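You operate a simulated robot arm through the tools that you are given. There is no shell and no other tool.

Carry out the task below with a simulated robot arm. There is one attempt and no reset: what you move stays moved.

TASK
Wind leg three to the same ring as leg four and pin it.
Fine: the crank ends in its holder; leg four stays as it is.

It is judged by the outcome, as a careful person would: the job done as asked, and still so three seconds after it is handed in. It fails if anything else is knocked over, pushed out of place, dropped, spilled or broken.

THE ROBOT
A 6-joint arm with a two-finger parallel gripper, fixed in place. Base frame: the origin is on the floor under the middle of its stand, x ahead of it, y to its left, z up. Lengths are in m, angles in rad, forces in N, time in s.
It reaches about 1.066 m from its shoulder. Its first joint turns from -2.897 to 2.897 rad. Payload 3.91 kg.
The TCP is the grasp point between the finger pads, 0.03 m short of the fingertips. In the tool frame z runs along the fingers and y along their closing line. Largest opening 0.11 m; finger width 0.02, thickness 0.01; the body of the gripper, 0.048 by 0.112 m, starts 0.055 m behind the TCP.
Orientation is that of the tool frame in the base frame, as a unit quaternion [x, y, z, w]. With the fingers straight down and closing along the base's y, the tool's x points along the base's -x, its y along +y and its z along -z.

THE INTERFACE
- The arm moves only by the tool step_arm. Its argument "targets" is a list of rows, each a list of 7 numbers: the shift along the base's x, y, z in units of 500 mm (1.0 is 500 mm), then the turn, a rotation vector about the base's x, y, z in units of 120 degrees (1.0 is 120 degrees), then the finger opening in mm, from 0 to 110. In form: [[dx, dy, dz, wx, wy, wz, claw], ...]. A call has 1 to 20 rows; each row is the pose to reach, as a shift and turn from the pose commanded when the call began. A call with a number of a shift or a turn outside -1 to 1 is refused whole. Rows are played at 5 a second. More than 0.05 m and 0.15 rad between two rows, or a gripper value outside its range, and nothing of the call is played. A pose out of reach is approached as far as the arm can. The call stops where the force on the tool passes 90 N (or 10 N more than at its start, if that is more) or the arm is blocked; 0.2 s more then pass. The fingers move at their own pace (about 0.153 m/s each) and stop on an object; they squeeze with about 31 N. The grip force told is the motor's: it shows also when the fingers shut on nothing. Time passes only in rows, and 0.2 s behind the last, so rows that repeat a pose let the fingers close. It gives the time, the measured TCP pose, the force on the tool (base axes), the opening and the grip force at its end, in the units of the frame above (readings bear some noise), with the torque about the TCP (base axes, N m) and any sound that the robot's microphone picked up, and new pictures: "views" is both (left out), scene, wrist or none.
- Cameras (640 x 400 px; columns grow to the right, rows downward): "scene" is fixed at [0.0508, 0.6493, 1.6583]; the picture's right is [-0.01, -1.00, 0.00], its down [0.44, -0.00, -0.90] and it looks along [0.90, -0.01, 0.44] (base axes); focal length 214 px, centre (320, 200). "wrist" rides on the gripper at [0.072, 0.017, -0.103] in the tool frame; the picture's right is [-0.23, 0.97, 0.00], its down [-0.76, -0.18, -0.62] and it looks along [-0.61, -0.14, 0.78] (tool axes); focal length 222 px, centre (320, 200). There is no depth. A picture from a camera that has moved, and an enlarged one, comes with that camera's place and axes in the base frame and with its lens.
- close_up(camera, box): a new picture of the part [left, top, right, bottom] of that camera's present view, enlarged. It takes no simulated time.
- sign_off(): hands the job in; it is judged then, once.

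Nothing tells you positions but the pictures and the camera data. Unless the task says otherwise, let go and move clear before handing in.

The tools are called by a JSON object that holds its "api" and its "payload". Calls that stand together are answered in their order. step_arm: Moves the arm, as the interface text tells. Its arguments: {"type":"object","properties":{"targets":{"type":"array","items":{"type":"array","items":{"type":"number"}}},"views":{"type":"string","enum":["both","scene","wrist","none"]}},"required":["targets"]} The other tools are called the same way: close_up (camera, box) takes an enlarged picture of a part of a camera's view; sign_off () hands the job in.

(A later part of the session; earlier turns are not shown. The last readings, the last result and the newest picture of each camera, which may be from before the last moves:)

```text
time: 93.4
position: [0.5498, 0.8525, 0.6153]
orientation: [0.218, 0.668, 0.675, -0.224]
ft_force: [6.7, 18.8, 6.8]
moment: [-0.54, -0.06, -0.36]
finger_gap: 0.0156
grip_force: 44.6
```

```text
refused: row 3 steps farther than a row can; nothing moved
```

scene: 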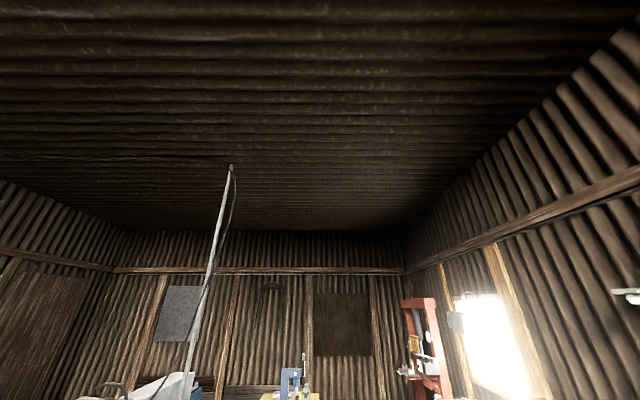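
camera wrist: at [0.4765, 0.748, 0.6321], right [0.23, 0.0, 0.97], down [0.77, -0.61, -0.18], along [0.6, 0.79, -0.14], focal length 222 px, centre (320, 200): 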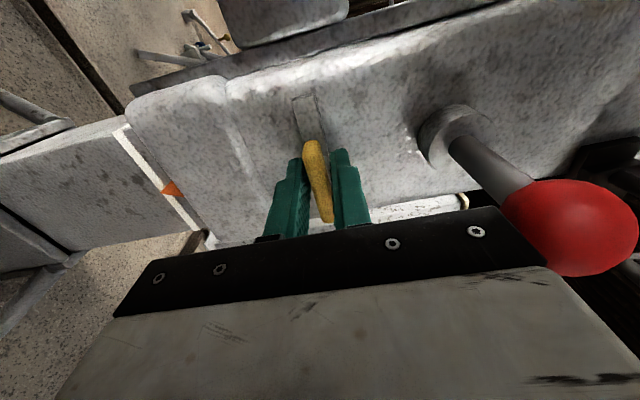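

{"api": "step_arm", "payload": {"targets": [[0, 0, 0, 0, 0.06, 0, 8], [0, 0, 0, 0, 0.12, 0, 8], [0, 0, 0, 0, 0.18, 0, 8], [0, 0, 0, 0, 0.24, 0, 8]], "views": "wrist"}}

```text
time: 94.4
position: [0.5498, 0.8516, 0.6166]
orientation: [0.378, 0.592, 0.6, -0.383]
ft_force: [23.0, 36.4, 11.7]
moment: [0.0, -0.08, -0.16]
finger_gap: 0.0155
grip_force: 45.3
camera wrist: at [0.5339, 0.7477, 0.6885], right [0.98, 0.0, 0.2], down [0.16, -0.61, -0.77], along [0.13, 0.79, -0.6], focal length 222 px, centre (320, 200)
```

wrist: 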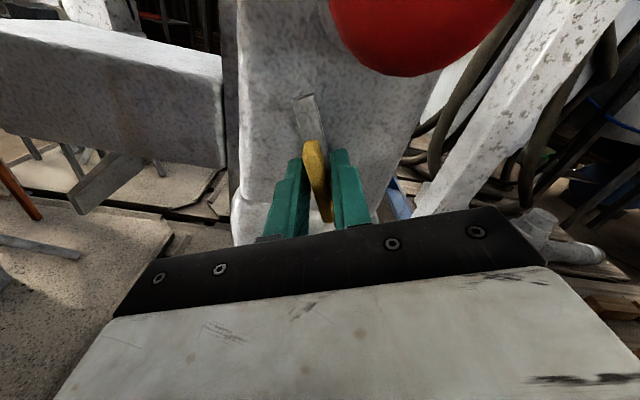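

The small flat arm behind the bar turns with the handle, so this is a selector lever with a pointer that's now aiming up-left. I'll ease the side loads and finish the quarter turn.

{"api": "step_arm", "payload": {"targets": [[0.002, 0.003, 0.001, 0, 0.06, 0, 8], [0.003, 0.004, 0.002, 0, 0.12, 0, 8], [0.003, 0.004, 0.002, 0, 0.18, 0, 8], [0.003, 0.004, 0.002, 0, 0.21, 0, 8]], "views": "wrist"}}

```text
time: 95.4
position: [0.5505, 0.8519, 0.6173]
orientation: [-0.501, -0.493, -0.503, 0.503]
ft_force: [14.4, -17.4, 26.7]
moment: [1.39, -0.03, -0.07]
finger_gap: 0.0154
grip_force: 44.9
camera wrist: at [0.5669, 0.7477, 0.6884], right [0.97, 0.0, -0.23], down [-0.19, -0.61, -0.77], along [-0.14, 0.79, -0.6], focal length 222 px, centre (320, 200)
```

wrist: 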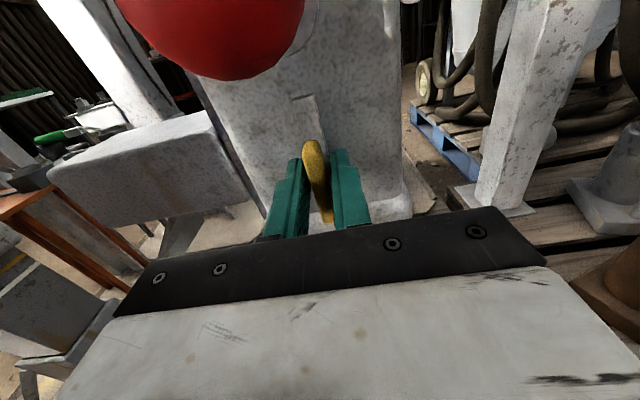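

It's at 90° with the pointer arm up. I'll open the fingers without moving, to see whether it stays there.

{"api": "step_arm", "payload": {"targets": [[0, -0.001, -0.002, 0, 0, 0, 12], [0, -0.001, -0.002, 0, 0, 0, 20], [0, -0.001, -0.002, 0, 0, 0, 35], [0, -0.001, -0.002, 0, 0, 0, 40]], "views": "wrist"}}

{"api": "close_up", "payload": {"camera": "wrist", "box": [240, 60, 400, 240]}}

```text
time: 96.4
position: [0.5493, 0.8526, 0.6143]
orientation: [-0.5, -0.495, -0.502, 0.502]
ft_force: [0.2, -0.2, 0.6]
moment: [0.0, -0.01, 0.0]
finger_gap: 0.0401
grip_force: 0.0
camera wrist: at [0.5662, 0.748, 0.6859], right [0.97, 0.0, -0.23], down [-0.18, -0.62, -0.77], along [-0.14, 0.79, -0.6], focal length 222 px, centre (320, 200)
```

wrist: 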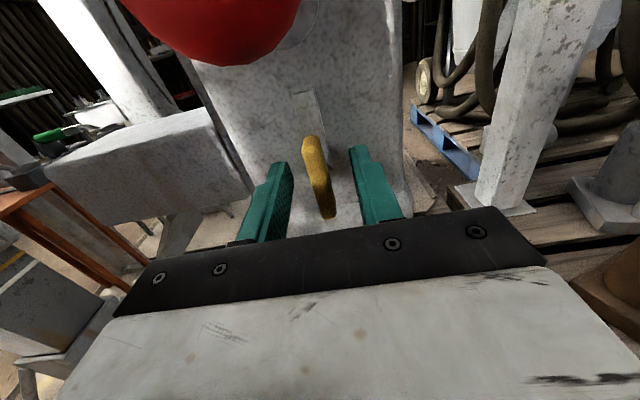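

```text
2.22 times, centred on (320, 150) of wrist
camera zoom: at [0.5662, 0.748, 0.6859], right [0.97, 0.0, -0.23], down [-0.18, -0.62, -0.77], along [-0.14, 0.79, -0.6], focal length 494 px, centre (320, 311)
```

zoom: 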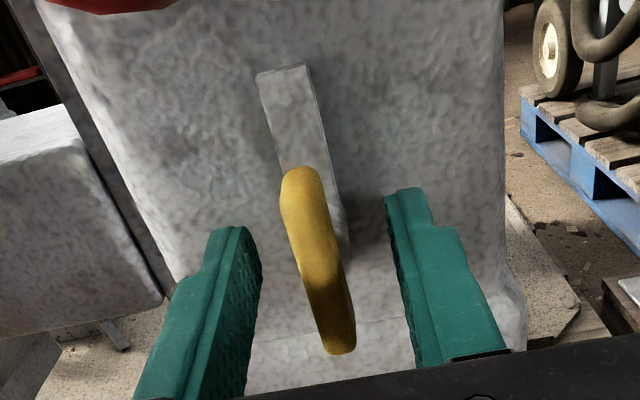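

The lever stays pointing up. Now I'll go back to the crank, passing below and in front of it and rolling the wrist on the way, to test whether the leg is driven.

{"api": "step_arm", "payload": {"targets": [[0, -0.08, 0, 0, 0, 0, 40], [0, -0.17, 0, 0, 0, 0, 50], [0, -0.26, 0, 0, 0, 0, 60], [0, -0.35, 0, 0, 0, 0, 60], [0, -0.44, 0.02, 0, 0, 0, 60], [0.01, -0.52, 0.06, 0, 0.06, 0, 60], [0.02, -0.6, 0.1, 0, 0.12, 0, 60], [0.03, -0.68, 0.14, 0, 0.18, 0, 60], [0.04, -0.76, 0.18, 0, 0.24, 0, 60], [0.05, -0.84, 0.22, 0, 0.3, 0, 60], [0.06, -0.92, 0.26, 0, 0.36, 0, 60], [0.07, -1.0, 0.3, 0, 0.42, 0, 60]], "views": "wrist"}}

```text
time: 99.0
position: [0.5839, 0.3522, 0.7658]
orientation: [-0.666, -0.234, -0.24, 0.666]
ft_force: [0.8, -0.4, -0.2]
moment: [-0.02, -0.01, 0.0]
finger_gap: 0.0601
grip_force: 0.2
camera wrist: at [0.6495, 0.2483, 0.7981], right [0.44, 0.0, -0.9], down [-0.71, -0.62, -0.35], along [-0.55, 0.79, -0.27], focal length 222 px, centre (320, 200)
```

wrist: 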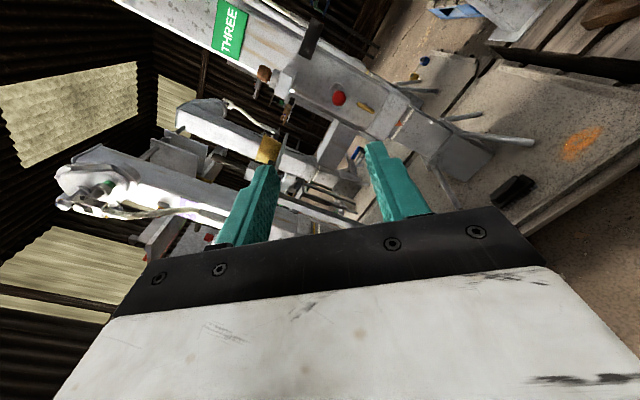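

{"api": "step_arm", "payload": {"targets": [[0.01, -0.08, 0.03, 0, 0.05, 0, 60], [0.02, -0.16, 0.06, 0, 0.1, 0, 60], [0.03, -0.24, 0.1, 0, 0.15, 0, 60], [0.04, -0.32, 0.14, 0, 0.2, 0, 60], [0.05, -0.38, 0.2, 0, 0.25, 0, 60], [0.06, -0.42, 0.28, 0, 0.3, 0, 60], [0.07, -0.42, 0.36, 0, 0.36, 0, 60], [0.08, -0.42, 0.44, 0, 0.42, 0, 60], [0.09, -0.42, 0.52, 0, 0.48, 0, 60], [0.1, -0.42, 0.6, 0, 0.54, 0, 60], [0.11, -0.42, 0.65, 0, 0.6, 0, 60], [0.115, -0.42, 0.654, 0, 0.65, 0, 60]], "views": "wrist"}}

{"api": "close_up", "payload": {"camera": "wrist", "box": [250, 40, 390, 180]}}

```text
time: 101.6
position: [0.6426, 0.1426, 1.0924]
orientation: [0.669, -0.238, -0.231, -0.665]
ft_force: [0.1, -0.6, 0.5]
moment: [0.03, -0.02, 0.01]
finger_gap: 0.0598
grip_force: 0.0
camera wrist: at [0.687, 0.0385, 1.0347], right [-0.79, 0.0, -0.62], down [-0.49, -0.61, 0.62], along [-0.38, 0.79, 0.48], focal length 222 px, centre (320, 200)
```

wrist: 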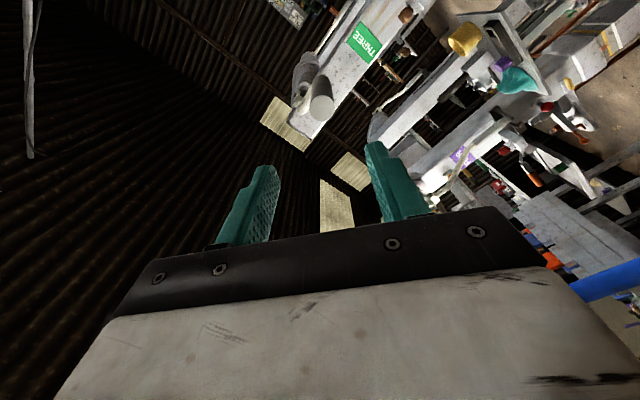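

```text
2.86 times, centred on (320, 110) of wrist
camera zoom: at [0.687, 0.0385, 1.0347], right [-0.79, 0.0, -0.62], down [-0.49, -0.61, 0.62], along [-0.38, 0.79, 0.48], focal length 635 px, centre (320, 457)
```

zoom: 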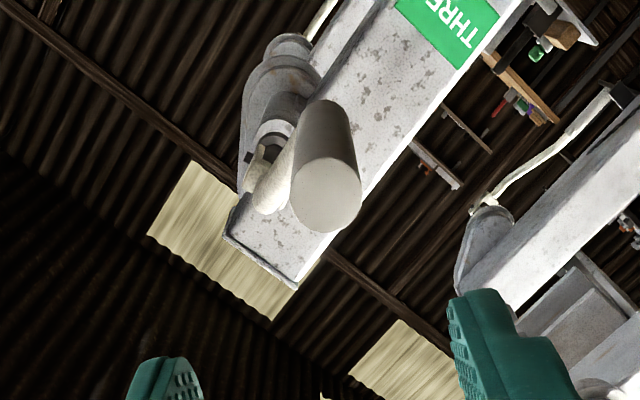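

Grip end at about (0.640, 0.304, 1.092), some 8° past the bottom. I'll close on it and turn about 64° with the wrist following.

{"api": "step_arm", "payload": {"targets": [[-0.006, 0.08, -0.0014, 0, 0, 0, 60], [-0.006, 0.16, -0.0014, 0, 0, 0, 60], [-0.006, 0.24, -0.0014, 0, 0, 0, 60], [-0.006, 0.32, -0.0014, 0, 0, 0, 60], [-0.006, 0.4, -0.0014, 0, 0, 0, 60], [-0.006, 0.4, -0.0014, 0, 0, 0, 35], [-0.006, 0.4, -0.0014, 0, 0, 0, 20], [-0.006, 0.4, -0.0014, 0, 0, 0, 20]], "views": "none"}}

{"api": "step_arm", "payload": {"targets": [[0.0273, 0, 0.006, 0, -0.0667, 0, 20], [0.0536, 0, 0.0157, 0, -0.1333, 0, 20], [0.0782, 0, 0.0289, 0, -0.2, 0, 20], [0.1008, 0, 0.0455, 0, -0.2667, 0, 20], [0.1208, 0, 0.0651, 0, -0.3333, 0, 20], [0.1379, 0, 0.0872, 0, -0.4, 0, 20], [0.1518, 0, 0.1115, 0, -0.4667, 0, 20], [0.1621, 0, 0.1375, 0, -0.5333, 0, 20]], "views": "wrist"}}

{"api": "close_up", "payload": {"camera": "wrist", "box": [480, 80, 600, 180]}}

```text
time: 103.4
position: [0.6395, 0.3421, 1.0924]
orientation: [0.67, -0.238, -0.231, -0.664]
ft_force: [0.1, 2.5, -0.5]
moment: [0.75, -0.04, -1.19]
finger_gap: 0.0293
grip_force: 45.3
```

```text
time: 105.2
position: [0.7198, 0.3419, 1.1594]
orientation: [0.691, 0.151, 0.159, -0.689]
ft_force: [0.7, 2.5, -7.1]
moment: [0.77, 0.01, 1.17]
finger_gap: 0.0291
grip_force: 44.7
camera wrist: at [0.7915, 0.2388, 1.1762], right [0.21, 0.0, -0.98], down [-0.77, -0.61, -0.17], along [-0.6, 0.79, -0.13], focal length 222 px, centre (320, 200)
```

wrist: 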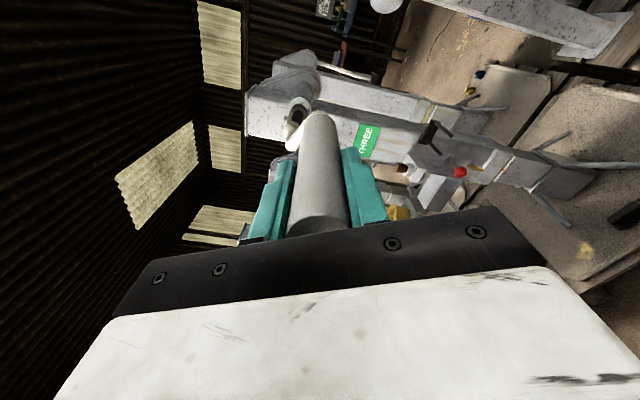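

```text
4.00 times, centred on (540, 130) of wrist
camera zoom: at [0.7915, 0.2388, 1.1762], right [0.21, 0.0, -0.98], down [-0.77, -0.61, -0.17], along [-0.6, 0.79, -0.13], focal length 888 px, centre (-560, 480)
```

zoom: 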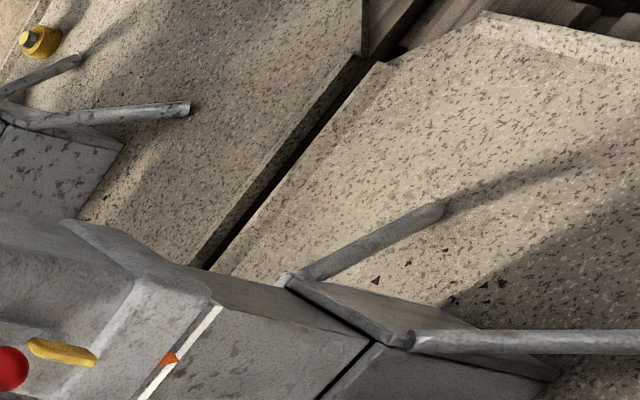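

{"api": "close_up", "payload": {"camera": "wrist", "box": [470, 155, 520, 185]}}

```text
12.80 times, centred on (495, 170) of wrist
camera zoom: at [0.7915, 0.2388, 1.1762], right [0.21, 0.0, -0.98], down [-0.77, -0.61, -0.17], along [-0.6, 0.79, -0.13], focal length 2843 px, centre (-1920, 584)
```

zoom: 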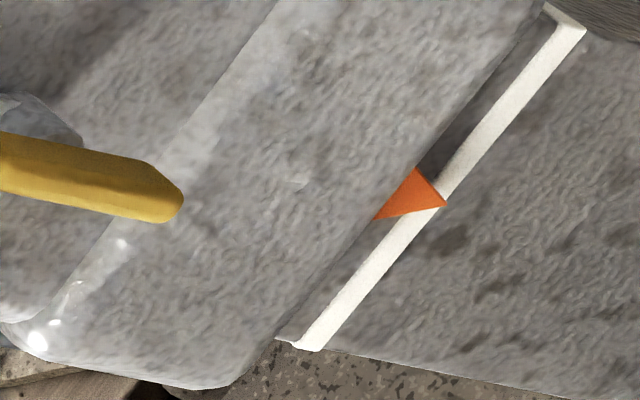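

The ring may have moved by under a millimetre, but that isn't conclusive. I'll keep winding through the top for a larger turn and then compare from the same viewpoint.

{"api": "step_arm", "payload": {"targets": [[0.0066, 0, 0.0272, 0, -0.0667, 0, 20], [0.0094, 0, 0.055, 0, -0.1333, 0, 20], [0.0083, 0, 0.083, 0, -0.2, 0, 20], [0.0033, 0, 0.1105, 0, -0.2667, 0, 20], [-0.0055, 0, 0.1371, 0, -0.3333, 0, 20], [-0.0179, 0, 0.1622, 0, -0.4, 0, 20], [-0.0337, 0, 0.1853, 0, -0.4667, 0, 20], [-0.0525, 0, 0.206, 0, -0.5333, 0, 20], [-0.0741, 0, 0.2239, 0, -0.6, 0, 20], [-0.0979, 0, 0.2386, 0, -0.6667, 0, 20], [-0.1235, 0, 0.2499, 0, -0.7333, 0, 20], [-0.1504, 0, 0.2574, 0, -0.8, 0, 20], [-0.1782, 0, 0.2612, 0, -0.8667, 0, 20], [-0.2062, 0, 0.261, 0, -0.9333, 0, 20], [-0.2338, 0, 0.257, 0, -1.0, 0, 20]], "views": "wrist"}}

```text
time: 108.4
position: [0.6025, 0.3429, 1.2868]
orientation: [0.208, 0.673, 0.677, -0.214]
ft_force: [5.1, 4.9, -13.3]
moment: [-0.98, 0.0, 0.07]
finger_gap: 0.0288
grip_force: 44.7
camera wrist: at [0.5536, 0.239, 1.3422], right [0.74, 0.0, 0.67], down [0.53, -0.62, -0.58], along [0.41, 0.79, -0.46], focal length 222 px, centre (320, 200)
```

wrist: 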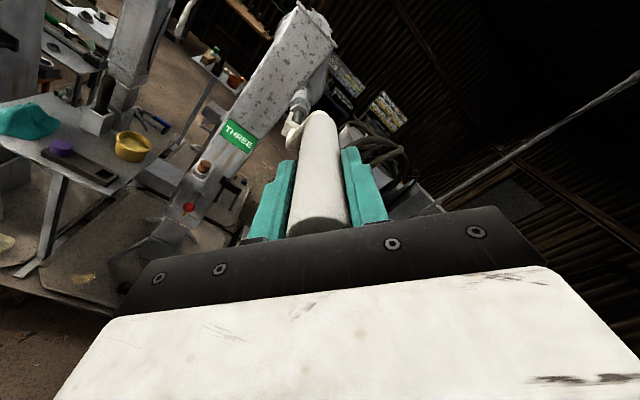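

{"api": "close_up", "payload": {"camera": "wrist", "box": [145, 195, 205, 255]}}

```text
6.67 times, centred on (175, 225) of wrist
camera zoom: at [0.5536, 0.239, 1.3422], right [0.74, 0.0, 0.67], down [0.53, -0.62, -0.58], along [0.41, 0.79, -0.46], focal length 1481 px, centre (1287, 33)
```

zoom: 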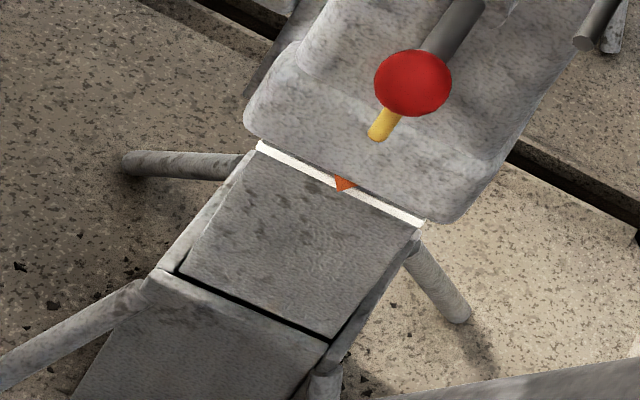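

{"api": "step_arm", "payload": {"targets": [[-0.0269, 0, -0.0078, 0, -0.0667, 0, 20], [-0.0524, 0, -0.0194, 0, -0.1333, 0, 20], [-0.076, 0, -0.0343, 0, -0.2, 0, 20], [-0.0974, 0, -0.0524, 0, -0.2667, 0, 20], [-0.116, 0, -0.0733, 0, -0.3333, 0, 20], [-0.1315, 0, -0.0966, 0, -0.4, 0, 20], [-0.1437, 0, -0.1218, 0, -0.4667, 0, 20], [-0.1522, 0, -0.1485, 0, -0.5333, 0, 20], [-0.1569, 0, -0.1761, 0, -0.6, 0, 20], [-0.1577, 0, -0.204, 0, -0.6667, 0, 20], [-0.1546, 0, -0.2319, 0, -0.7333, 0, 20], [-0.1477, 0, -0.259, 0, -0.8, 0, 20], [-0.1371, 0, -0.2849, 0, -0.8667, 0, 20], [-0.123, 0, -0.309, 0, -0.9333, 0, 20], [-0.1056, 0, -0.331, 0, -1.0, 0, 20]], "views": "none"}}

```text
time: 111.6
position: [0.5502, 0.3415, 1.123]
orientation: [-0.483, 0.521, 0.518, 0.476]
ft_force: [15.4, 18.1, 11.8]
moment: [1.06, -0.03, -1.2]
finger_gap: 0.0294
grip_force: 45.2
```

Held well, now at about 312°. I'll release, back off, and go to my reference viewpoint to compare the ring.

{"api": "step_arm", "payload": {"targets": [[0, 0, 0, 0, 0, 0, 40], [0, 0, 0, 0, 0, 0, 60], [0, -0.08, 0, 0, 0, 0, 60], [0, -0.17, 0, 0, 0, 0, 60], [0, -0.26, 0, 0, 0.05, 0, 60], [0, -0.35, 0, 0, 0.1, 0, 60], [0.02, -0.4, 0.01, 0, 0.17, 0, 60], [0.04, -0.4, 0.02, 0, 0.24, 0, 60], [0.06, -0.4, 0.03, 0, 0.31, 0, 60], [0.08, -0.4, 0.04, 0, 0.38, 0, 60], [0.1, -0.4, 0.05, 0, 0.45, 0, 60], [0.12, -0.4, 0.06, 0, 0.52, 0, 60], [0.14, -0.4, 0.07, 0, 0.59, 0, 60], [0.16, -0.4, 0.08, 0, 0.66, 0, 60], [0.165, -0.4, 0.08, 0, 0.73, 0, 60], [0.165, -0.4, 0.08, 0, 0.8, 0, 60], [0.165, -0.4, 0.08, 0, 0.87, 0, 60], [0.165, -0.4, 0.08, 0, 0.93, 0, 60], [0.165, -0.4, 0.08, 0, 1.0, 0, 60]], "views": "none"}}

{"api": "step_arm", "payload": {"targets": [[0, 0, 0, 0, 0.06, 0, 60], [0, 0, 0, 0, 0.12, 0, 60], [0, 0, 0, 0, 0.18, 0, 60], [0, 0, 0, 0, 0.24, 0, 60], [0, 0, 0, 0, 0.3, 0, 60], [0, 0, 0, 0, 0.367, 0, 60]], "views": "wrist"}}

{"api": "close_up", "payload": {"camera": "wrist", "box": [290, 175, 320, 225]}}

```text
time: 115.6
position: [0.6326, 0.1423, 1.1632]
orientation: [0.209, 0.672, 0.677, -0.215]
ft_force: [0.2, -0.4, -0.2]
moment: [0.04, 0.01, -0.02]
finger_gap: 0.06
grip_force: 0.0
```

```text
time: 117.0
position: [0.6331, 0.1427, 1.1617]
orientation: [0.447, 0.543, 0.549, -0.451]
ft_force: [-1.0, -0.9, 0.2]
moment: [0.0, 0.01, 0.0]
finger_gap: 0.0599
grip_force: 0.1
camera wrist: at [0.6351, 0.0382, 1.2362], right [1.0, 0.0, -0.04], down [-0.03, -0.61, -0.79], along [-0.02, 0.79, -0.61], focal length 222 px, centre (320, 200)
```

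wrist: 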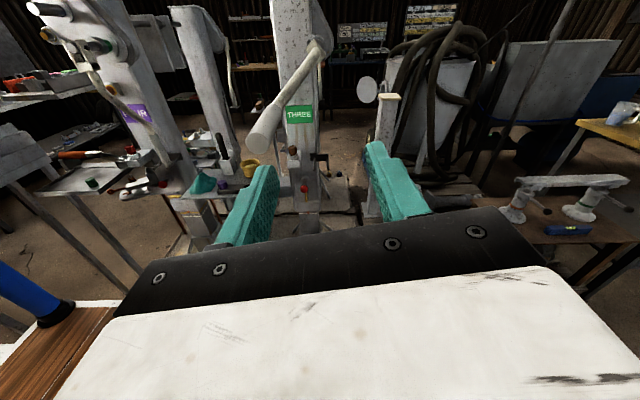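

```text
8.00 times, centred on (305, 200) of wrist
camera zoom: at [0.6351, 0.0382, 1.2362], right [1.0, 0.0, -0.04], down [-0.03, -0.61, -0.79], along [-0.02, 0.79, -0.61], focal length 1777 px, centre (440, 200)
```

zoom: 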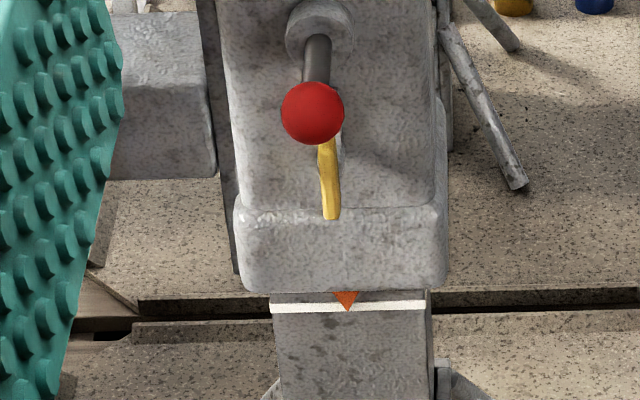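

Still no clear movement. I'll zoom harder on the ring and on the drive hub.

{"api": "close_up", "payload": {"camera": "wrist", "box": [298, 204, 318, 220]}}

{"api": "close_up", "payload": {"camera": "wrist", "box": [290, 10, 350, 60]}}

{"api": "close_up", "payload": {"camera": "wrist", "box": [20, 0, 160, 110]}}

```text
16.00 times, centred on (308, 212) of wrist
camera zoom: at [0.6351, 0.0382, 1.2362], right [1.0, 0.0, -0.04], down [-0.03, -0.61, -0.79], along [-0.02, 0.79, -0.61], focal length 3554 px, centre (512, 8)
```

zoom: 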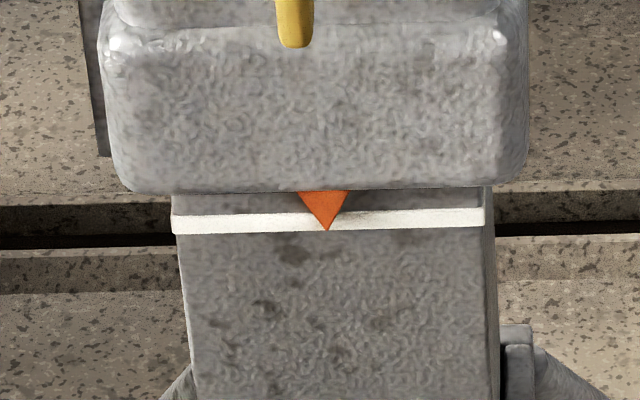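

```text
8.00 times, centred on (320, 35) of wrist
camera zoom: at [0.6351, 0.0382, 1.2362], right [1.0, 0.0, -0.04], down [-0.03, -0.61, -0.79], along [-0.02, 0.79, -0.61], focal length 1777 px, centre (320, 1520)
```

zoom: 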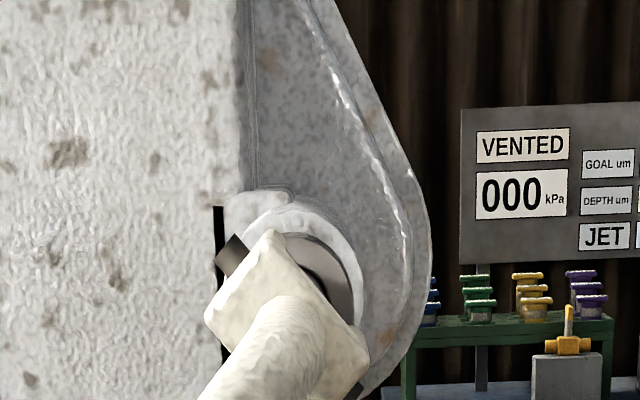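

```text
3.64 times, centred on (90, 55) of wrist
camera zoom: at [0.6351, 0.0382, 1.2362], right [1.0, 0.0, -0.04], down [-0.03, -0.61, -0.79], along [-0.02, 0.79, -0.61], focal length 808 px, centre (1156, 727)
```

zoom: 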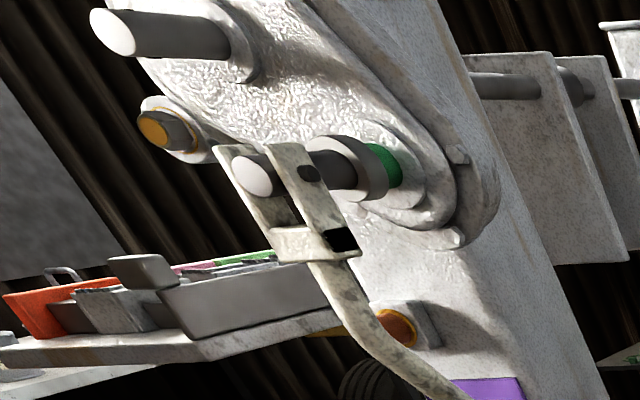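

The ring is exactly where it was, so the yellow lever isn't the drive either. The green band suggests the crank shaft sits pulled out and may need pushing in to engage. I'll locate the grip and try pushing the crank in along +y.

{"api": "close_up", "payload": {"camera": "wrist", "box": [220, 90, 320, 170]}}

```text
5.00 times, centred on (270, 130) of wrist
camera zoom: at [0.6351, 0.0382, 1.2362], right [1.0, 0.0, -0.04], down [-0.03, -0.61, -0.79], along [-0.02, 0.79, -0.61], focal length 1111 px, centre (570, 550)
```

zoom: 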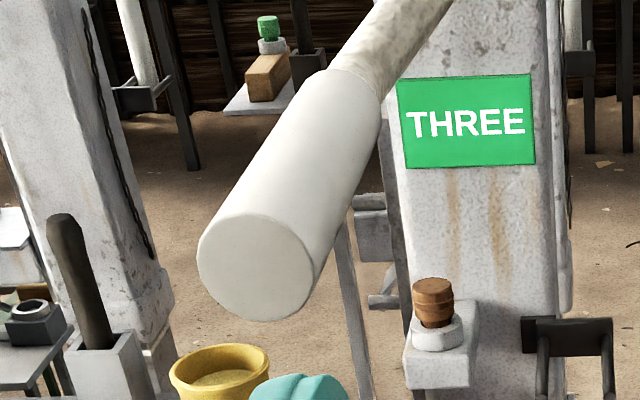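

{"api": "step_arm", "payload": {"targets": [[-0.06, 0, -0.03, 0, 0, 0, 60], [-0.12, 0.0, -0.06, 0, 0, 0, 60], [-0.1634, 0.04, -0.0774, 0, 0, 0, 60], [-0.1634, 0.12, -0.0774, 0, 0, 0, 60], [-0.1634, 0.2, -0.0774, 0, 0, 0, 60], [-0.1634, 0.28, -0.0774, 0, 0, 0, 60], [-0.1634, 0.36, -0.0774, 0, 0, 0, 60], [-0.1634, 0.41, -0.0774, 0, 0, 0, 60], [-0.1634, 0.41, -0.0774, 0, 0, 0, 40], [-0.1634, 0.41, -0.0774, 0, 0, 0, 20], [-0.1634, 0.41, -0.0774, 0, 0, 0, 20], [-0.1634, 0.41, -0.0774, 0, 0, 0, 20]], "views": "wrist"}}

```text
time: 119.6
position: [0.5513, 0.3469, 1.1237]
orientation: [0.445, 0.545, 0.55, -0.451]
ft_force: [8.0, 6.6, 4.6]
moment: [-0.02, 0.03, 1.59]
finger_gap: 0.0296
grip_force: 45.1
camera wrist: at [0.5535, 0.2432, 1.1975], right [1.0, 0.0, -0.03], down [-0.03, -0.61, -0.79], along [-0.02, 0.79, -0.61], focal length 222 px, centre (320, 200)
```

wrist: 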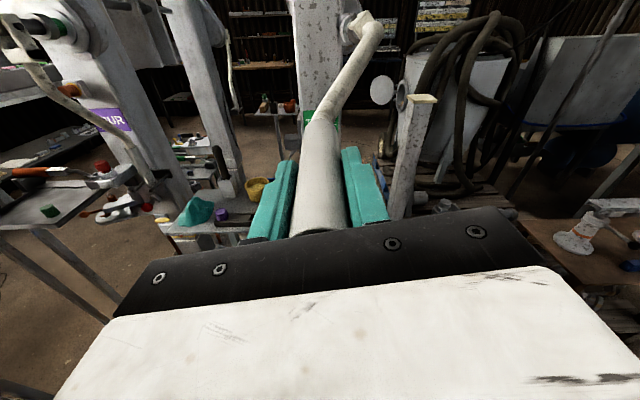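

Gripped at the 312° position. Now I'll push gently along +y in small steps.

{"api": "step_arm", "payload": {"targets": [[0, 0.004, 0, 0, 0, 0, 20], [0, 0.008, 0, 0, 0, 0, 20], [0, 0.012, 0, 0, 0, 0, 20]], "views": "none"}}

```text
time: 120.4
position: [0.5522, 0.3515, 1.1238]
orientation: [0.447, 0.543, 0.55, -0.45]
ft_force: [5.1, -14.9, -1.1]
moment: [-0.5, 0.01, 0.98]
finger_gap: 0.0298
grip_force: 44.8
```

{"api": "step_arm", "payload": {"targets": [[0, 0.006, 0, 0, 0, 0, 20], [0, 0.012, 0, 0, 0, 0, 20], [0, 0.018, 0, 0, 0, 0, 20], [0, 0.024, 0, 0, 0, 0, 20]], "views": "wrist"}}

{"api": "close_up", "payload": {"camera": "wrist", "box": [330, 0, 400, 50]}}

```text
time: 121.4
position: [0.552, 0.3657, 1.1248]
orientation: [0.445, 0.544, 0.55, -0.451]
ft_force: [7.3, 6.3, 3.5]
moment: [-0.49, -0.02, 1.43]
finger_gap: 0.0295
grip_force: 45.1
camera wrist: at [0.5531, 0.2618, 1.1976], right [1.0, 0.0, -0.03], down [-0.03, -0.61, -0.79], along [-0.02, 0.79, -0.61], focal length 222 px, centre (320, 200)
```

wrist: 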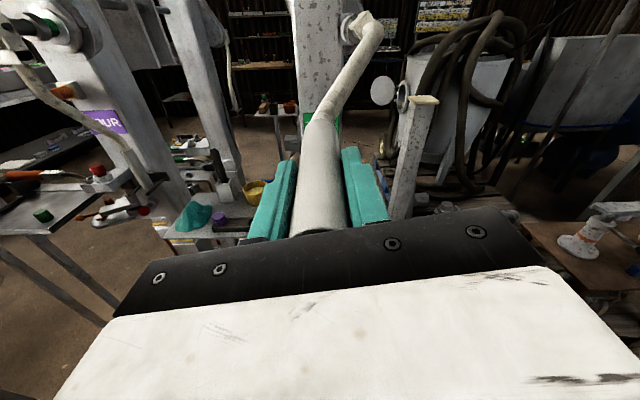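

```text
8.00 times, centred on (365, 25) of wrist
camera zoom: at [0.5531, 0.2618, 1.1976], right [1.0, 0.0, -0.03], down [-0.03, -0.61, -0.79], along [-0.02, 0.79, -0.61], focal length 1777 px, centre (-40, 1600)
```

zoom: 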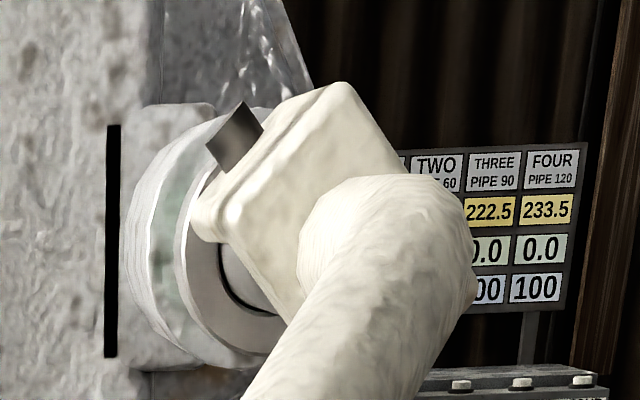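

The crank slid in about 19 mm along its axis and then the push-back vanished, so it seems to have clicked into gear. I'll check with a slight further push, then try a short turn.

{"api": "step_arm", "payload": {"targets": [[0, 0.003, 0, 0, 0, 0, 20], [0, 0.006, 0, 0, 0, 0, 20]], "views": "none"}}

```text
time: 122.0
position: [0.5511, 0.3698, 1.1248]
orientation: [0.447, 0.543, 0.55, -0.45]
ft_force: [7.5, 13.3, 6.1]
moment: [0.09, -0.06, 1.74]
finger_gap: 0.0296
grip_force: 44.8
```

{"api": "step_arm", "payload": {"targets": [[0, 0.005, 0, 0, 0, 0, 20], [0, 0.01, 0, 0, 0, 0, 20], [0, 0.014, 0, 0, 0, 0, 20]], "views": "wrist"}}

{"api": "close_up", "payload": {"camera": "wrist", "box": [330, 0, 400, 50]}}

```text
time: 122.8
position: [0.5505, 0.373, 1.123]
orientation: [0.447, 0.544, 0.55, -0.45]
ft_force: [1.2, -19.6, 3.4]
moment: [0.86, -0.03, 1.9]
finger_gap: 0.0298
grip_force: 44.8
camera wrist: at [0.5532, 0.2695, 1.1974], right [1.0, 0.0, -0.03], down [-0.03, -0.61, -0.79], along [-0.02, 0.79, -0.61], focal length 222 px, centre (320, 200)
```

wrist: 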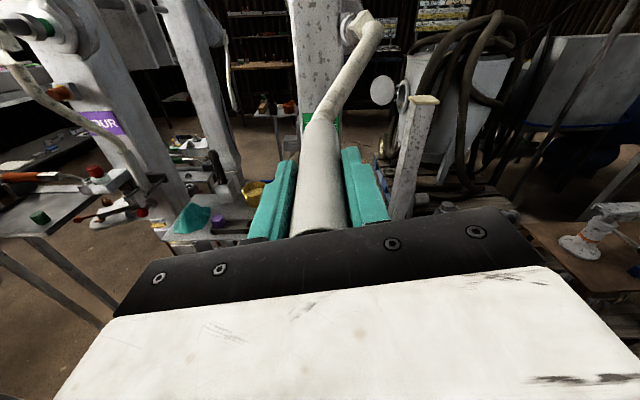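

```text
8.00 times, centred on (365, 25) of wrist
camera zoom: at [0.5532, 0.2695, 1.1974], right [1.0, 0.0, -0.03], down [-0.03, -0.61, -0.79], along [-0.02, 0.79, -0.61], focal length 1777 px, centre (-40, 1600)
```

zoom: 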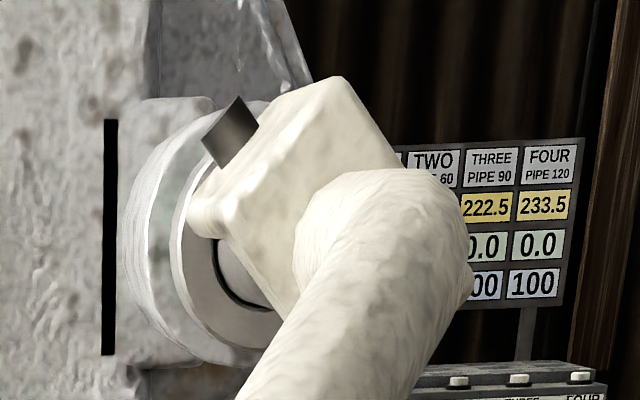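

It reached an inner stop after about 25 mm of travel and the green band is hidden. I'll ease off slightly and turn on in small steps to feel whether it's now driving the leg.

{"api": "step_arm", "payload": {"targets": [[0.0, -0.003, 0.0, 0, 0, 0, 20], [0.0202, -0.003, -0.0193, 0, -0.0667, 0, 20], [0.0429, -0.003, -0.0357, 0, -0.1333, 0, 20], [0.0677, -0.003, -0.0487, 0, -0.2, 0, 20]], "views": "none"}}

```text
time: 123.8
position: [0.5852, 0.3728, 1.0996]
orientation: [0.323, 0.625, 0.631, -0.328]
ft_force: [-1.5, -4.6, -2.2]
moment: [-1.29, 0.0, 0.98]
finger_gap: 0.0295
grip_force: 44.6
```

{"api": "step_arm", "payload": {"targets": [[0.0263, 0, -0.0094, 0, -0.0667, 0, 20], [0.0537, 0, -0.0151, 0, -0.1333, 0, 20], [0.0817, 0, -0.0169, 0, -0.2, 0, 20], [0.1096, 0, -0.0148, 0, -0.2667, 0, 20], [0.1369, 0, -0.0088, 0, -0.3333, 0, 20], [0.1632, 0, 0.0009, 0, -0.4, 0, 20], [0.1878, 0, 0.0141, 0, -0.4667, 0, 20], [0.2104, 0, 0.0307, 0, -0.5333, 0, 20], [0.2304, 0, 0.0503, 0, -0.6, 0, 20], [0.2475, 0, 0.0724, 0, -0.6667, 0, 20], [0.2614, 0, 0.0967, 0, -0.7333, 0, 20], [0.2717, 0, 0.1227, 0, -0.8, 0, 20]], "views": "wrist"}}

```text
time: 126.4
position: [0.7208, 0.3742, 1.1612]
orientation: [-0.253, 0.662, 0.662, 0.245]
ft_force: [-8.5, -11.3, -4.7]
moment: [-0.88, -0.03, -0.78]
finger_gap: 0.0298
grip_force: 44.9
camera wrist: at [0.6554, 0.2694, 1.1269], right [-0.47, 0.0, 0.88], down [0.7, -0.61, 0.37], along [0.54, 0.79, 0.29], focal length 222 px, centre (320, 200)
```

wrist: 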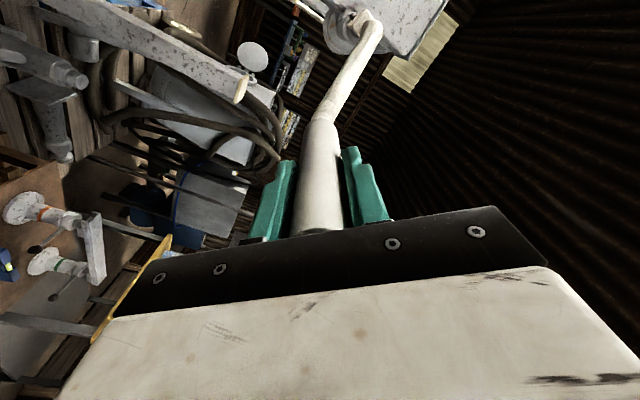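

I've made about 120° in the engaged state. I'll release, back off to the reference viewpoint and check the ring before going further.

{"api": "step_arm", "payload": {"targets": [[0, 0, 0, 0, 0, 0, 40], [0, 0, 0, 0, 0, 0, 60], [0, -0.08, 0, 0, 0, 0, 60], [0, -0.17, 0, 0, 0, 0, 60], [0, -0.26, 0, 0, 0.06, 0, 60], [0, -0.35, 0, 0, 0.13, 0, 60], [-0.02, -0.42, 0, 0, 0.2, 0, 60], [-0.05, -0.46, 0, 0, 0.27, 0, 60], [-0.08, -0.463, 0, 0, 0.34, 0, 60], [-0.11, -0.463, 0, 0, 0.41, 0, 60], [-0.14, -0.463, 0, 0, 0.48, 0, 60], [-0.17, -0.463, 0, 0, 0.55, 0, 60], [-0.1754, -0.463, 0, 0, 0.62, 0, 60], [-0.1754, -0.463, 0, 0, 0.69, 0, 60], [-0.1754, -0.463, 0, 0, 0.76, 0, 60], [-0.1754, -0.463, 0, 0, 0.83, 0, 60], [-0.1754, -0.463, 0, 0, 0.9, 0, 60], [-0.1754, -0.463, 0, 0, 0.95, 0, 60], [-0.1754, -0.463, 0, 0, 1.0, 0, 60]], "views": "wrist"}}

{"api": "close_up", "payload": {"camera": "wrist", "box": [290, 175, 320, 225]}}

{"api": "close_up", "payload": {"camera": "wrist", "box": [260, 0, 400, 140]}}

```text
time: 130.4
position: [0.6341, 0.1419, 1.1609]
orientation: [0.447, 0.543, 0.549, -0.452]
ft_force: [0.3, 0.3, 0.1]
moment: [-0.01, -0.01, 0.01]
finger_gap: 0.0598
grip_force: 0.1
camera wrist: at [0.6354, 0.0383, 1.2347], right [1.0, 0.0, -0.03], down [-0.03, -0.61, -0.79], along [-0.02, 0.79, -0.61], focal length 222 px, centre (320, 200)
```

wrist: 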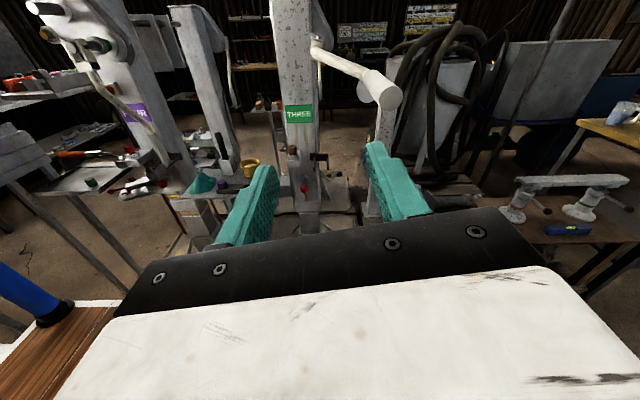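

```text
8.00 times, centred on (305, 200) of wrist
camera zoom: at [0.6354, 0.0383, 1.2347], right [1.0, 0.0, -0.03], down [-0.03, -0.61, -0.79], along [-0.02, 0.79, -0.61], focal length 1777 px, centre (440, 200)
```

zoom: 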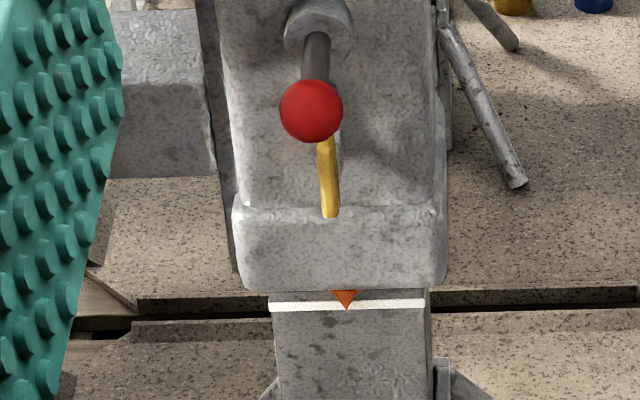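

```text
2.86 times, centred on (330, 70) of wrist
camera zoom: at [0.6354, 0.0383, 1.2347], right [1.0, 0.0, -0.03], down [-0.03, -0.61, -0.79], along [-0.02, 0.79, -0.61], focal length 635 px, centre (291, 571)
```

zoom: 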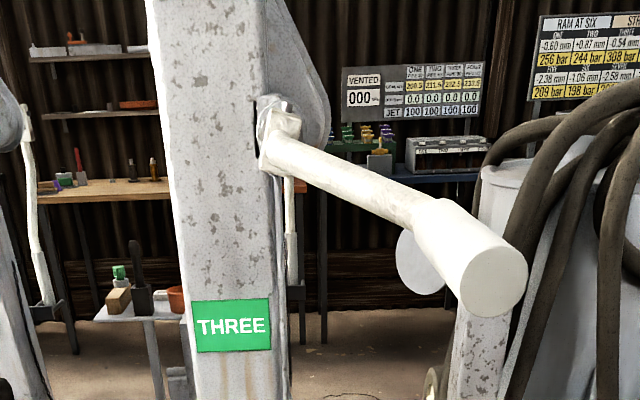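

{"api": "close_up", "payload": {"camera": "wrist", "box": [298, 204, 318, 220]}}

{"api": "close_up", "payload": {"camera": "wrist", "box": [295, 20, 345, 60]}}

```text
16.00 times, centred on (308, 212) of wrist
camera zoom: at [0.6354, 0.0383, 1.2347], right [1.0, 0.0, -0.03], down [-0.03, -0.61, -0.79], along [-0.02, 0.79, -0.61], focal length 3554 px, centre (512, 8)
```

zoom: 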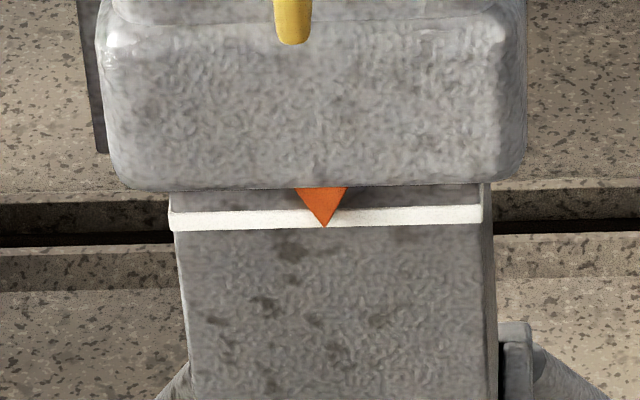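

```text
10.00 times, centred on (320, 40) of wrist
camera zoom: at [0.6354, 0.0383, 1.2347], right [1.0, 0.0, -0.03], down [-0.03, -0.61, -0.79], along [-0.02, 0.79, -0.61], focal length 2221 px, centre (320, 1800)
```

zoom: 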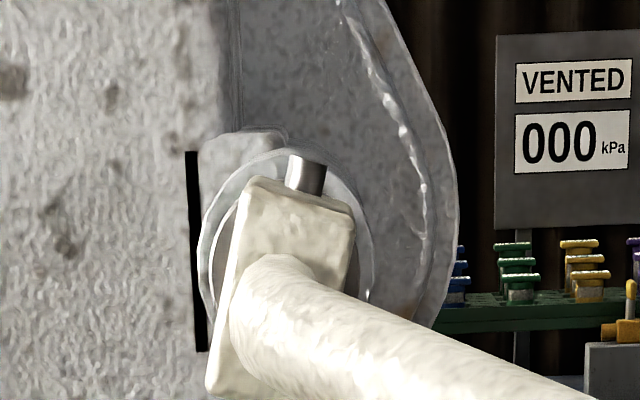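

There's no movement even in gear this way round. White may be the end of travel in the direction I've been turning, so I'll try winding the opposite way, still in gear. First I'll pre-roll the wrist and move in front of the grip.

{"api": "step_arm", "payload": {"targets": [[0.012, 0, 0, 0, -0.066, 0, 60], [0.025, 0, 0, 0, -0.132, 0, 60], [0.037, 0, 0, 0, -0.198, 0, 60], [0.05, 0, 0, 0, -0.264, 0, 60], [0.062, 0, 0, 0, -0.33, 0, 60], [0.075, 0, 0, 0, -0.396, 0, 60], [0.087, 0, 0, 0, -0.462, 0, 60], [0.1, 0, 0, 0, -0.528, 0, 60], [0.112, 0, 0, 0, -0.594, 0, 60], [0.125, 0, 0, 0, -0.66, 0, 60], [0.137, 0, 0, 0, -0.726, 0, 60], [0.15, 0, 0, 0, -0.792, 0, 60], [0.162, 0, 0, 0, -0.858, 0, 60], [0.173, 0, 0.001, 0, -0.917, 0, 60]], "views": "none"}}

{"api": "step_arm", "payload": {"targets": [[0, 0.08, 0, 0, 0, 0, 60], [0, 0.16, 0, 0, 0, 0, 60], [0, 0.24, 0, 0, 0, 0, 60], [0, 0.32, 0, 0, 0, 0, 60], [0, 0.4, 0, 0, 0, 0, 60], [0, 0.46, 0, 0, 0, 0, 60], [0, 0.46, 0, 0, 0, 0, 40], [0, 0.46, 0, 0, 0, 0, 20], [0, 0.46, 0, 0, 0, 0, 20], [0, 0.46, 0, 0, 0, 0, 20]], "views": "wrist"}}

```text
time: 133.4
position: [0.7199, 0.1424, 1.1615]
orientation: [-0.196, 0.681, 0.68, 0.188]
ft_force: [-1.1, 0.5, -0.9]
moment: [0.03, 0.0, 0.02]
finger_gap: 0.0604
grip_force: 0.0
```

```text
time: 135.6
position: [0.7189, 0.3735, 1.1598]
orientation: [-0.194, 0.681, 0.681, 0.187]
ft_force: [9.0, 5.1, -9.1]
moment: [-1.46, -0.01, -1.06]
finger_gap: 0.0299
grip_force: 44.5
camera wrist: at [0.6497, 0.2692, 1.1379], right [-0.31, 0.0, 0.95], down [0.75, -0.61, 0.25], along [0.58, 0.79, 0.19], focal length 222 px, centre (320, 200)
```

wrist: 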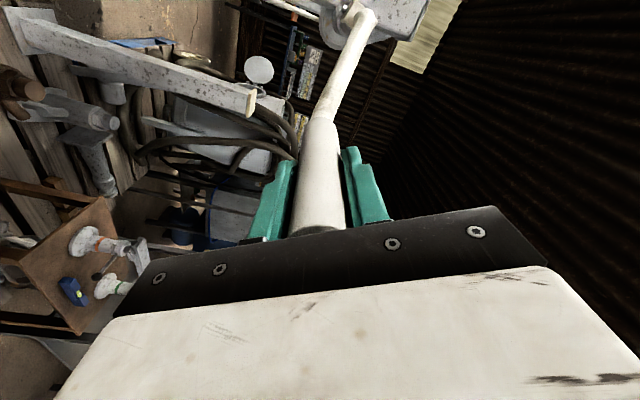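

{"api": "step_arm", "payload": {"targets": [[-0.0104, 0, -0.026, 0, 0.0667, 0, 20], [-0.0242, 0, -0.0503, 0, 0.1333, 0, 20], [-0.0413, 0, -0.0725, 0, 0.2, 0, 20]], "views": "none"}}

```text
time: 136.4
position: [0.6977, 0.3737, 1.1244]
orientation: [-0.048, 0.705, 0.706, 0.04]
ft_force: [9.6, 13.9, -5.9]
moment: [-1.47, 0.02, -0.95]
finger_gap: 0.0296
grip_force: 45.1
```

{"api": "step_arm", "payload": {"targets": [[-0.02, 0, -0.0196, 0, 0.0667, 0, 20], [-0.0426, 0, -0.0361, 0, 0.1333, 0, 20], [-0.0672, 0, -0.0494, 0, 0.2, 0, 20], [-0.0935, 0, -0.0591, 0, 0.2667, 0, 20], [-0.1208, 0, -0.0651, 0, 0.3333, 0, 20], [-0.1487, 0, -0.0672, 0, 0.4, 0, 20], [-0.1766, 0, -0.0654, 0, 0.4667, 0, 20], [-0.204, 0, -0.0597, 0, 0.5333, 0, 20], [-0.2304, 0, -0.0502, 0, 0.6, 0, 20], [-0.2552, 0, -0.0372, 0, 0.6667, 0, 20], [-0.2779, 0, -0.0209, 0, 0.7333, 0, 20], [-0.2981, 0, -0.0016, 0, 0.8, 0, 20], [-0.3155, 0, 0.0204, 0, 0.8667, 0, 20], [-0.3296, 0, 0.0446, 0, 0.9333, 0, 20], [-0.3402, 0, 0.0705, 0, 1.0, 0, 20]], "views": "wrist"}}

```text
time: 139.6
position: [0.5301, 0.3718, 1.1598]
orientation: [-0.589, -0.387, -0.394, 0.59]
ft_force: [18.8, 16.3, 2.0]
moment: [1.22, -0.01, 0.47]
finger_gap: 0.0297
grip_force: 45.1
camera wrist: at [0.5718, 0.2682, 1.2194], right [0.81, 0.0, -0.59], down [-0.47, -0.62, -0.64], along [-0.36, 0.79, -0.5], focal length 222 px, centre (320, 200)
```

wrist: 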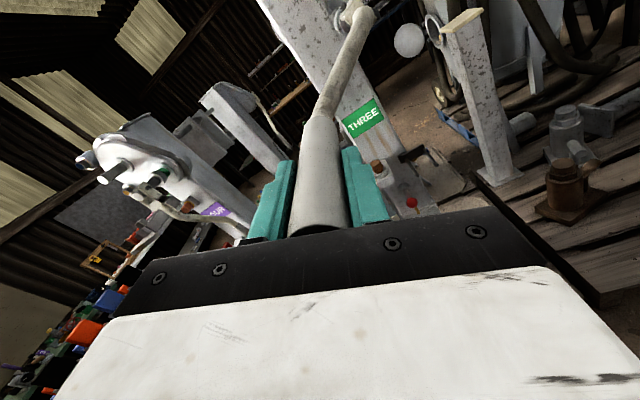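

{"api": "step_arm", "payload": {"targets": [[-0.0069, 0, 0.0271, 0, 0.0667, 0, 20], [-0.01, 0, 0.0549, 0, 0.1333, 0, 20], [-0.0092, 0, 0.0829, 0, 0.2, 0, 20], [-0.0044, 0, 0.1105, 0, 0.2667, 0, 20], [0.0041, 0, 0.1371, 0, 0.3333, 0, 20], [0.0162, 0, 0.1624, 0, 0.4, 0, 20], [0.0317, 0, 0.1857, 0, 0.4667, 0, 20], [0.0503, 0, 0.2066, 0, 0.5333, 0, 20], [0.0717, 0, 0.2247, 0, 0.6, 0, 20], [0.0953, 0, 0.2396, 0, 0.6667, 0, 20], [0.1209, 0, 0.2511, 0, 0.7333, 0, 20], [0.1477, 0, 0.259, 0, 0.8, 0, 20]], "views": "wrist"}}

```text
time: 142.2
position: [0.599, 0.3778, 1.2562]
orientation: [-0.685, 0.18, 0.169, 0.686]
ft_force: [-0.1, 0.8, 1.2]
moment: [-0.06, -0.02, -0.06]
finger_gap: 0.0198
grip_force: 0.1
out of reach, approached as far as the arm can: row 12
camera wrist: at [0.6526, 0.2743, 1.2081], right [-0.66, 0.01, -0.75], down [-0.59, -0.61, 0.52], along [-0.45, 0.79, 0.41], focal length 222 px, centre (320, 200)
```

wrist: 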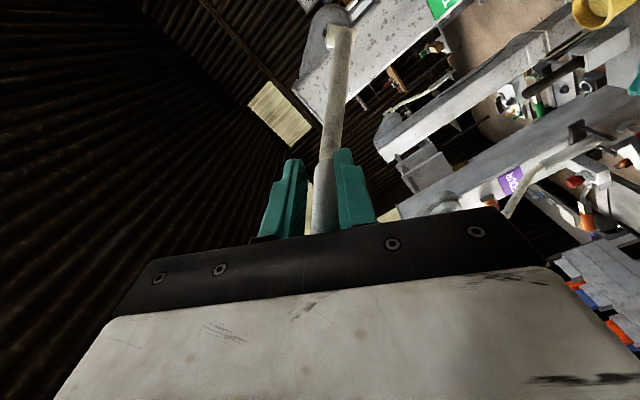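

The wrist ran out of range on the last row and came off the grip again. I'll back straight out, unroll, and check the ring from the reference viewpoint.

{"api": "step_arm", "payload": {"targets": [[0, -0.06, 0, 0, 0, 0, 20], [0, -0.14, 0, 0, 0, 0, 20], [0, -0.22, 0, 0, 0, 0, 20], [0, -0.3, 0, 0, 0, 0, 30], [0, -0.38, 0, 0, -0.05, 0, 60], [0.01, -0.46, -0.02, 0, -0.1, 0, 60], [0.02, -0.471, -0.04, 0, -0.17, 0, 60], [0.03, -0.471, -0.06, 0, -0.24, 0, 60], [0.04, -0.471, -0.08, 0, -0.31, 0, 60], [0.05, -0.471, -0.1, 0, -0.38, 0, 60], [0.06, -0.471, -0.12, 0, -0.45, 0, 60], [0.068, -0.471, -0.14, 0, -0.52, 0, 60], [0.068, -0.471, -0.16, 0, -0.59, 0, 60], [0.068, -0.471, -0.18, 0, -0.66, 0, 60], [0.068, -0.471, -0.189, 0, -0.73, 0, 60], [0.068, -0.471, -0.189, 0, -0.8, 0, 60], [0.068, -0.471, -0.189, 0, -0.87, 0, 60], [0.068, -0.471, -0.189, 0, -0.93, 0, 60], [0.068, -0.471, -0.189, 0, -1.0, 0, 60]], "views": "wrist"}}

```text
time: 146.2
position: [0.6309, 0.1428, 1.1671]
orientation: [0.493, 0.502, 0.51, -0.495]
ft_force: [-0.3, -0.7, -0.8]
moment: [-0.03, 0.0, -0.01]
finger_gap: 0.0599
grip_force: 0.0
out of reach, approached as far as the arm can: row 1, 2, 3, 4
camera wrist: at [0.6459, 0.0385, 1.2393], right [0.98, 0.0, -0.2], down [-0.16, -0.61, -0.77], along [-0.12, 0.79, -0.6], focal length 222 px, centre (320, 200)
```

wrist: 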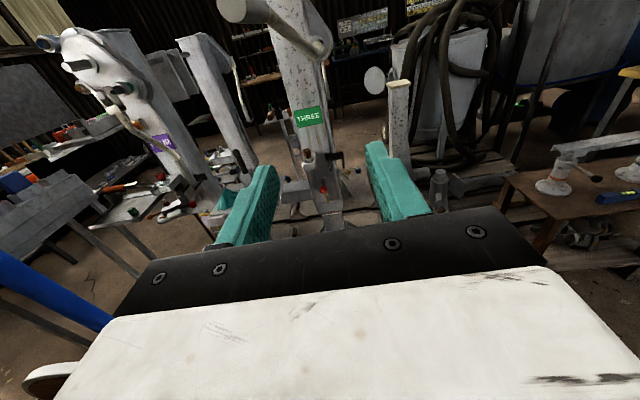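

{"api": "close_up", "payload": {"camera": "wrist", "box": [315, 195, 345, 230]}}

{"api": "close_up", "payload": {"camera": "wrist", "box": [210, 0, 350, 80]}}

```text
11.43 times, centred on (330, 212) of wrist
camera zoom: at [0.6459, 0.0385, 1.2393], right [0.98, 0.0, -0.2], down [-0.16, -0.61, -0.77], along [-0.12, 0.79, -0.6], focal length 2538 px, centre (206, 57)
```

zoom: 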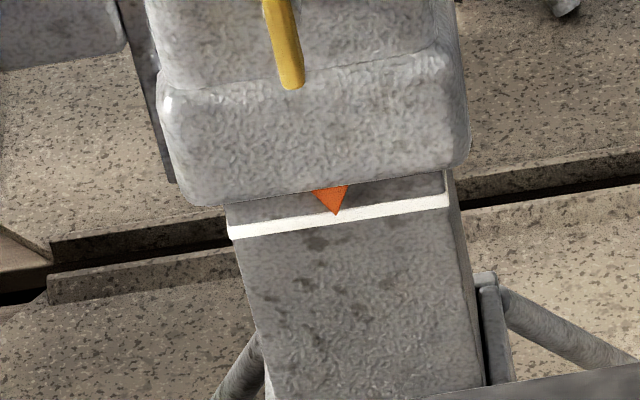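

```text
4.57 times, centred on (280, 40) of wrist
camera zoom: at [0.6459, 0.0385, 1.2393], right [0.98, 0.0, -0.2], down [-0.16, -0.61, -0.77], along [-0.12, 0.79, -0.6], focal length 1015 px, centre (503, 931)
```

zoom: 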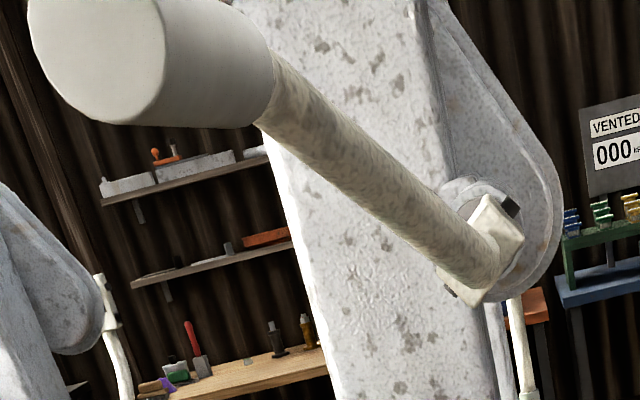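

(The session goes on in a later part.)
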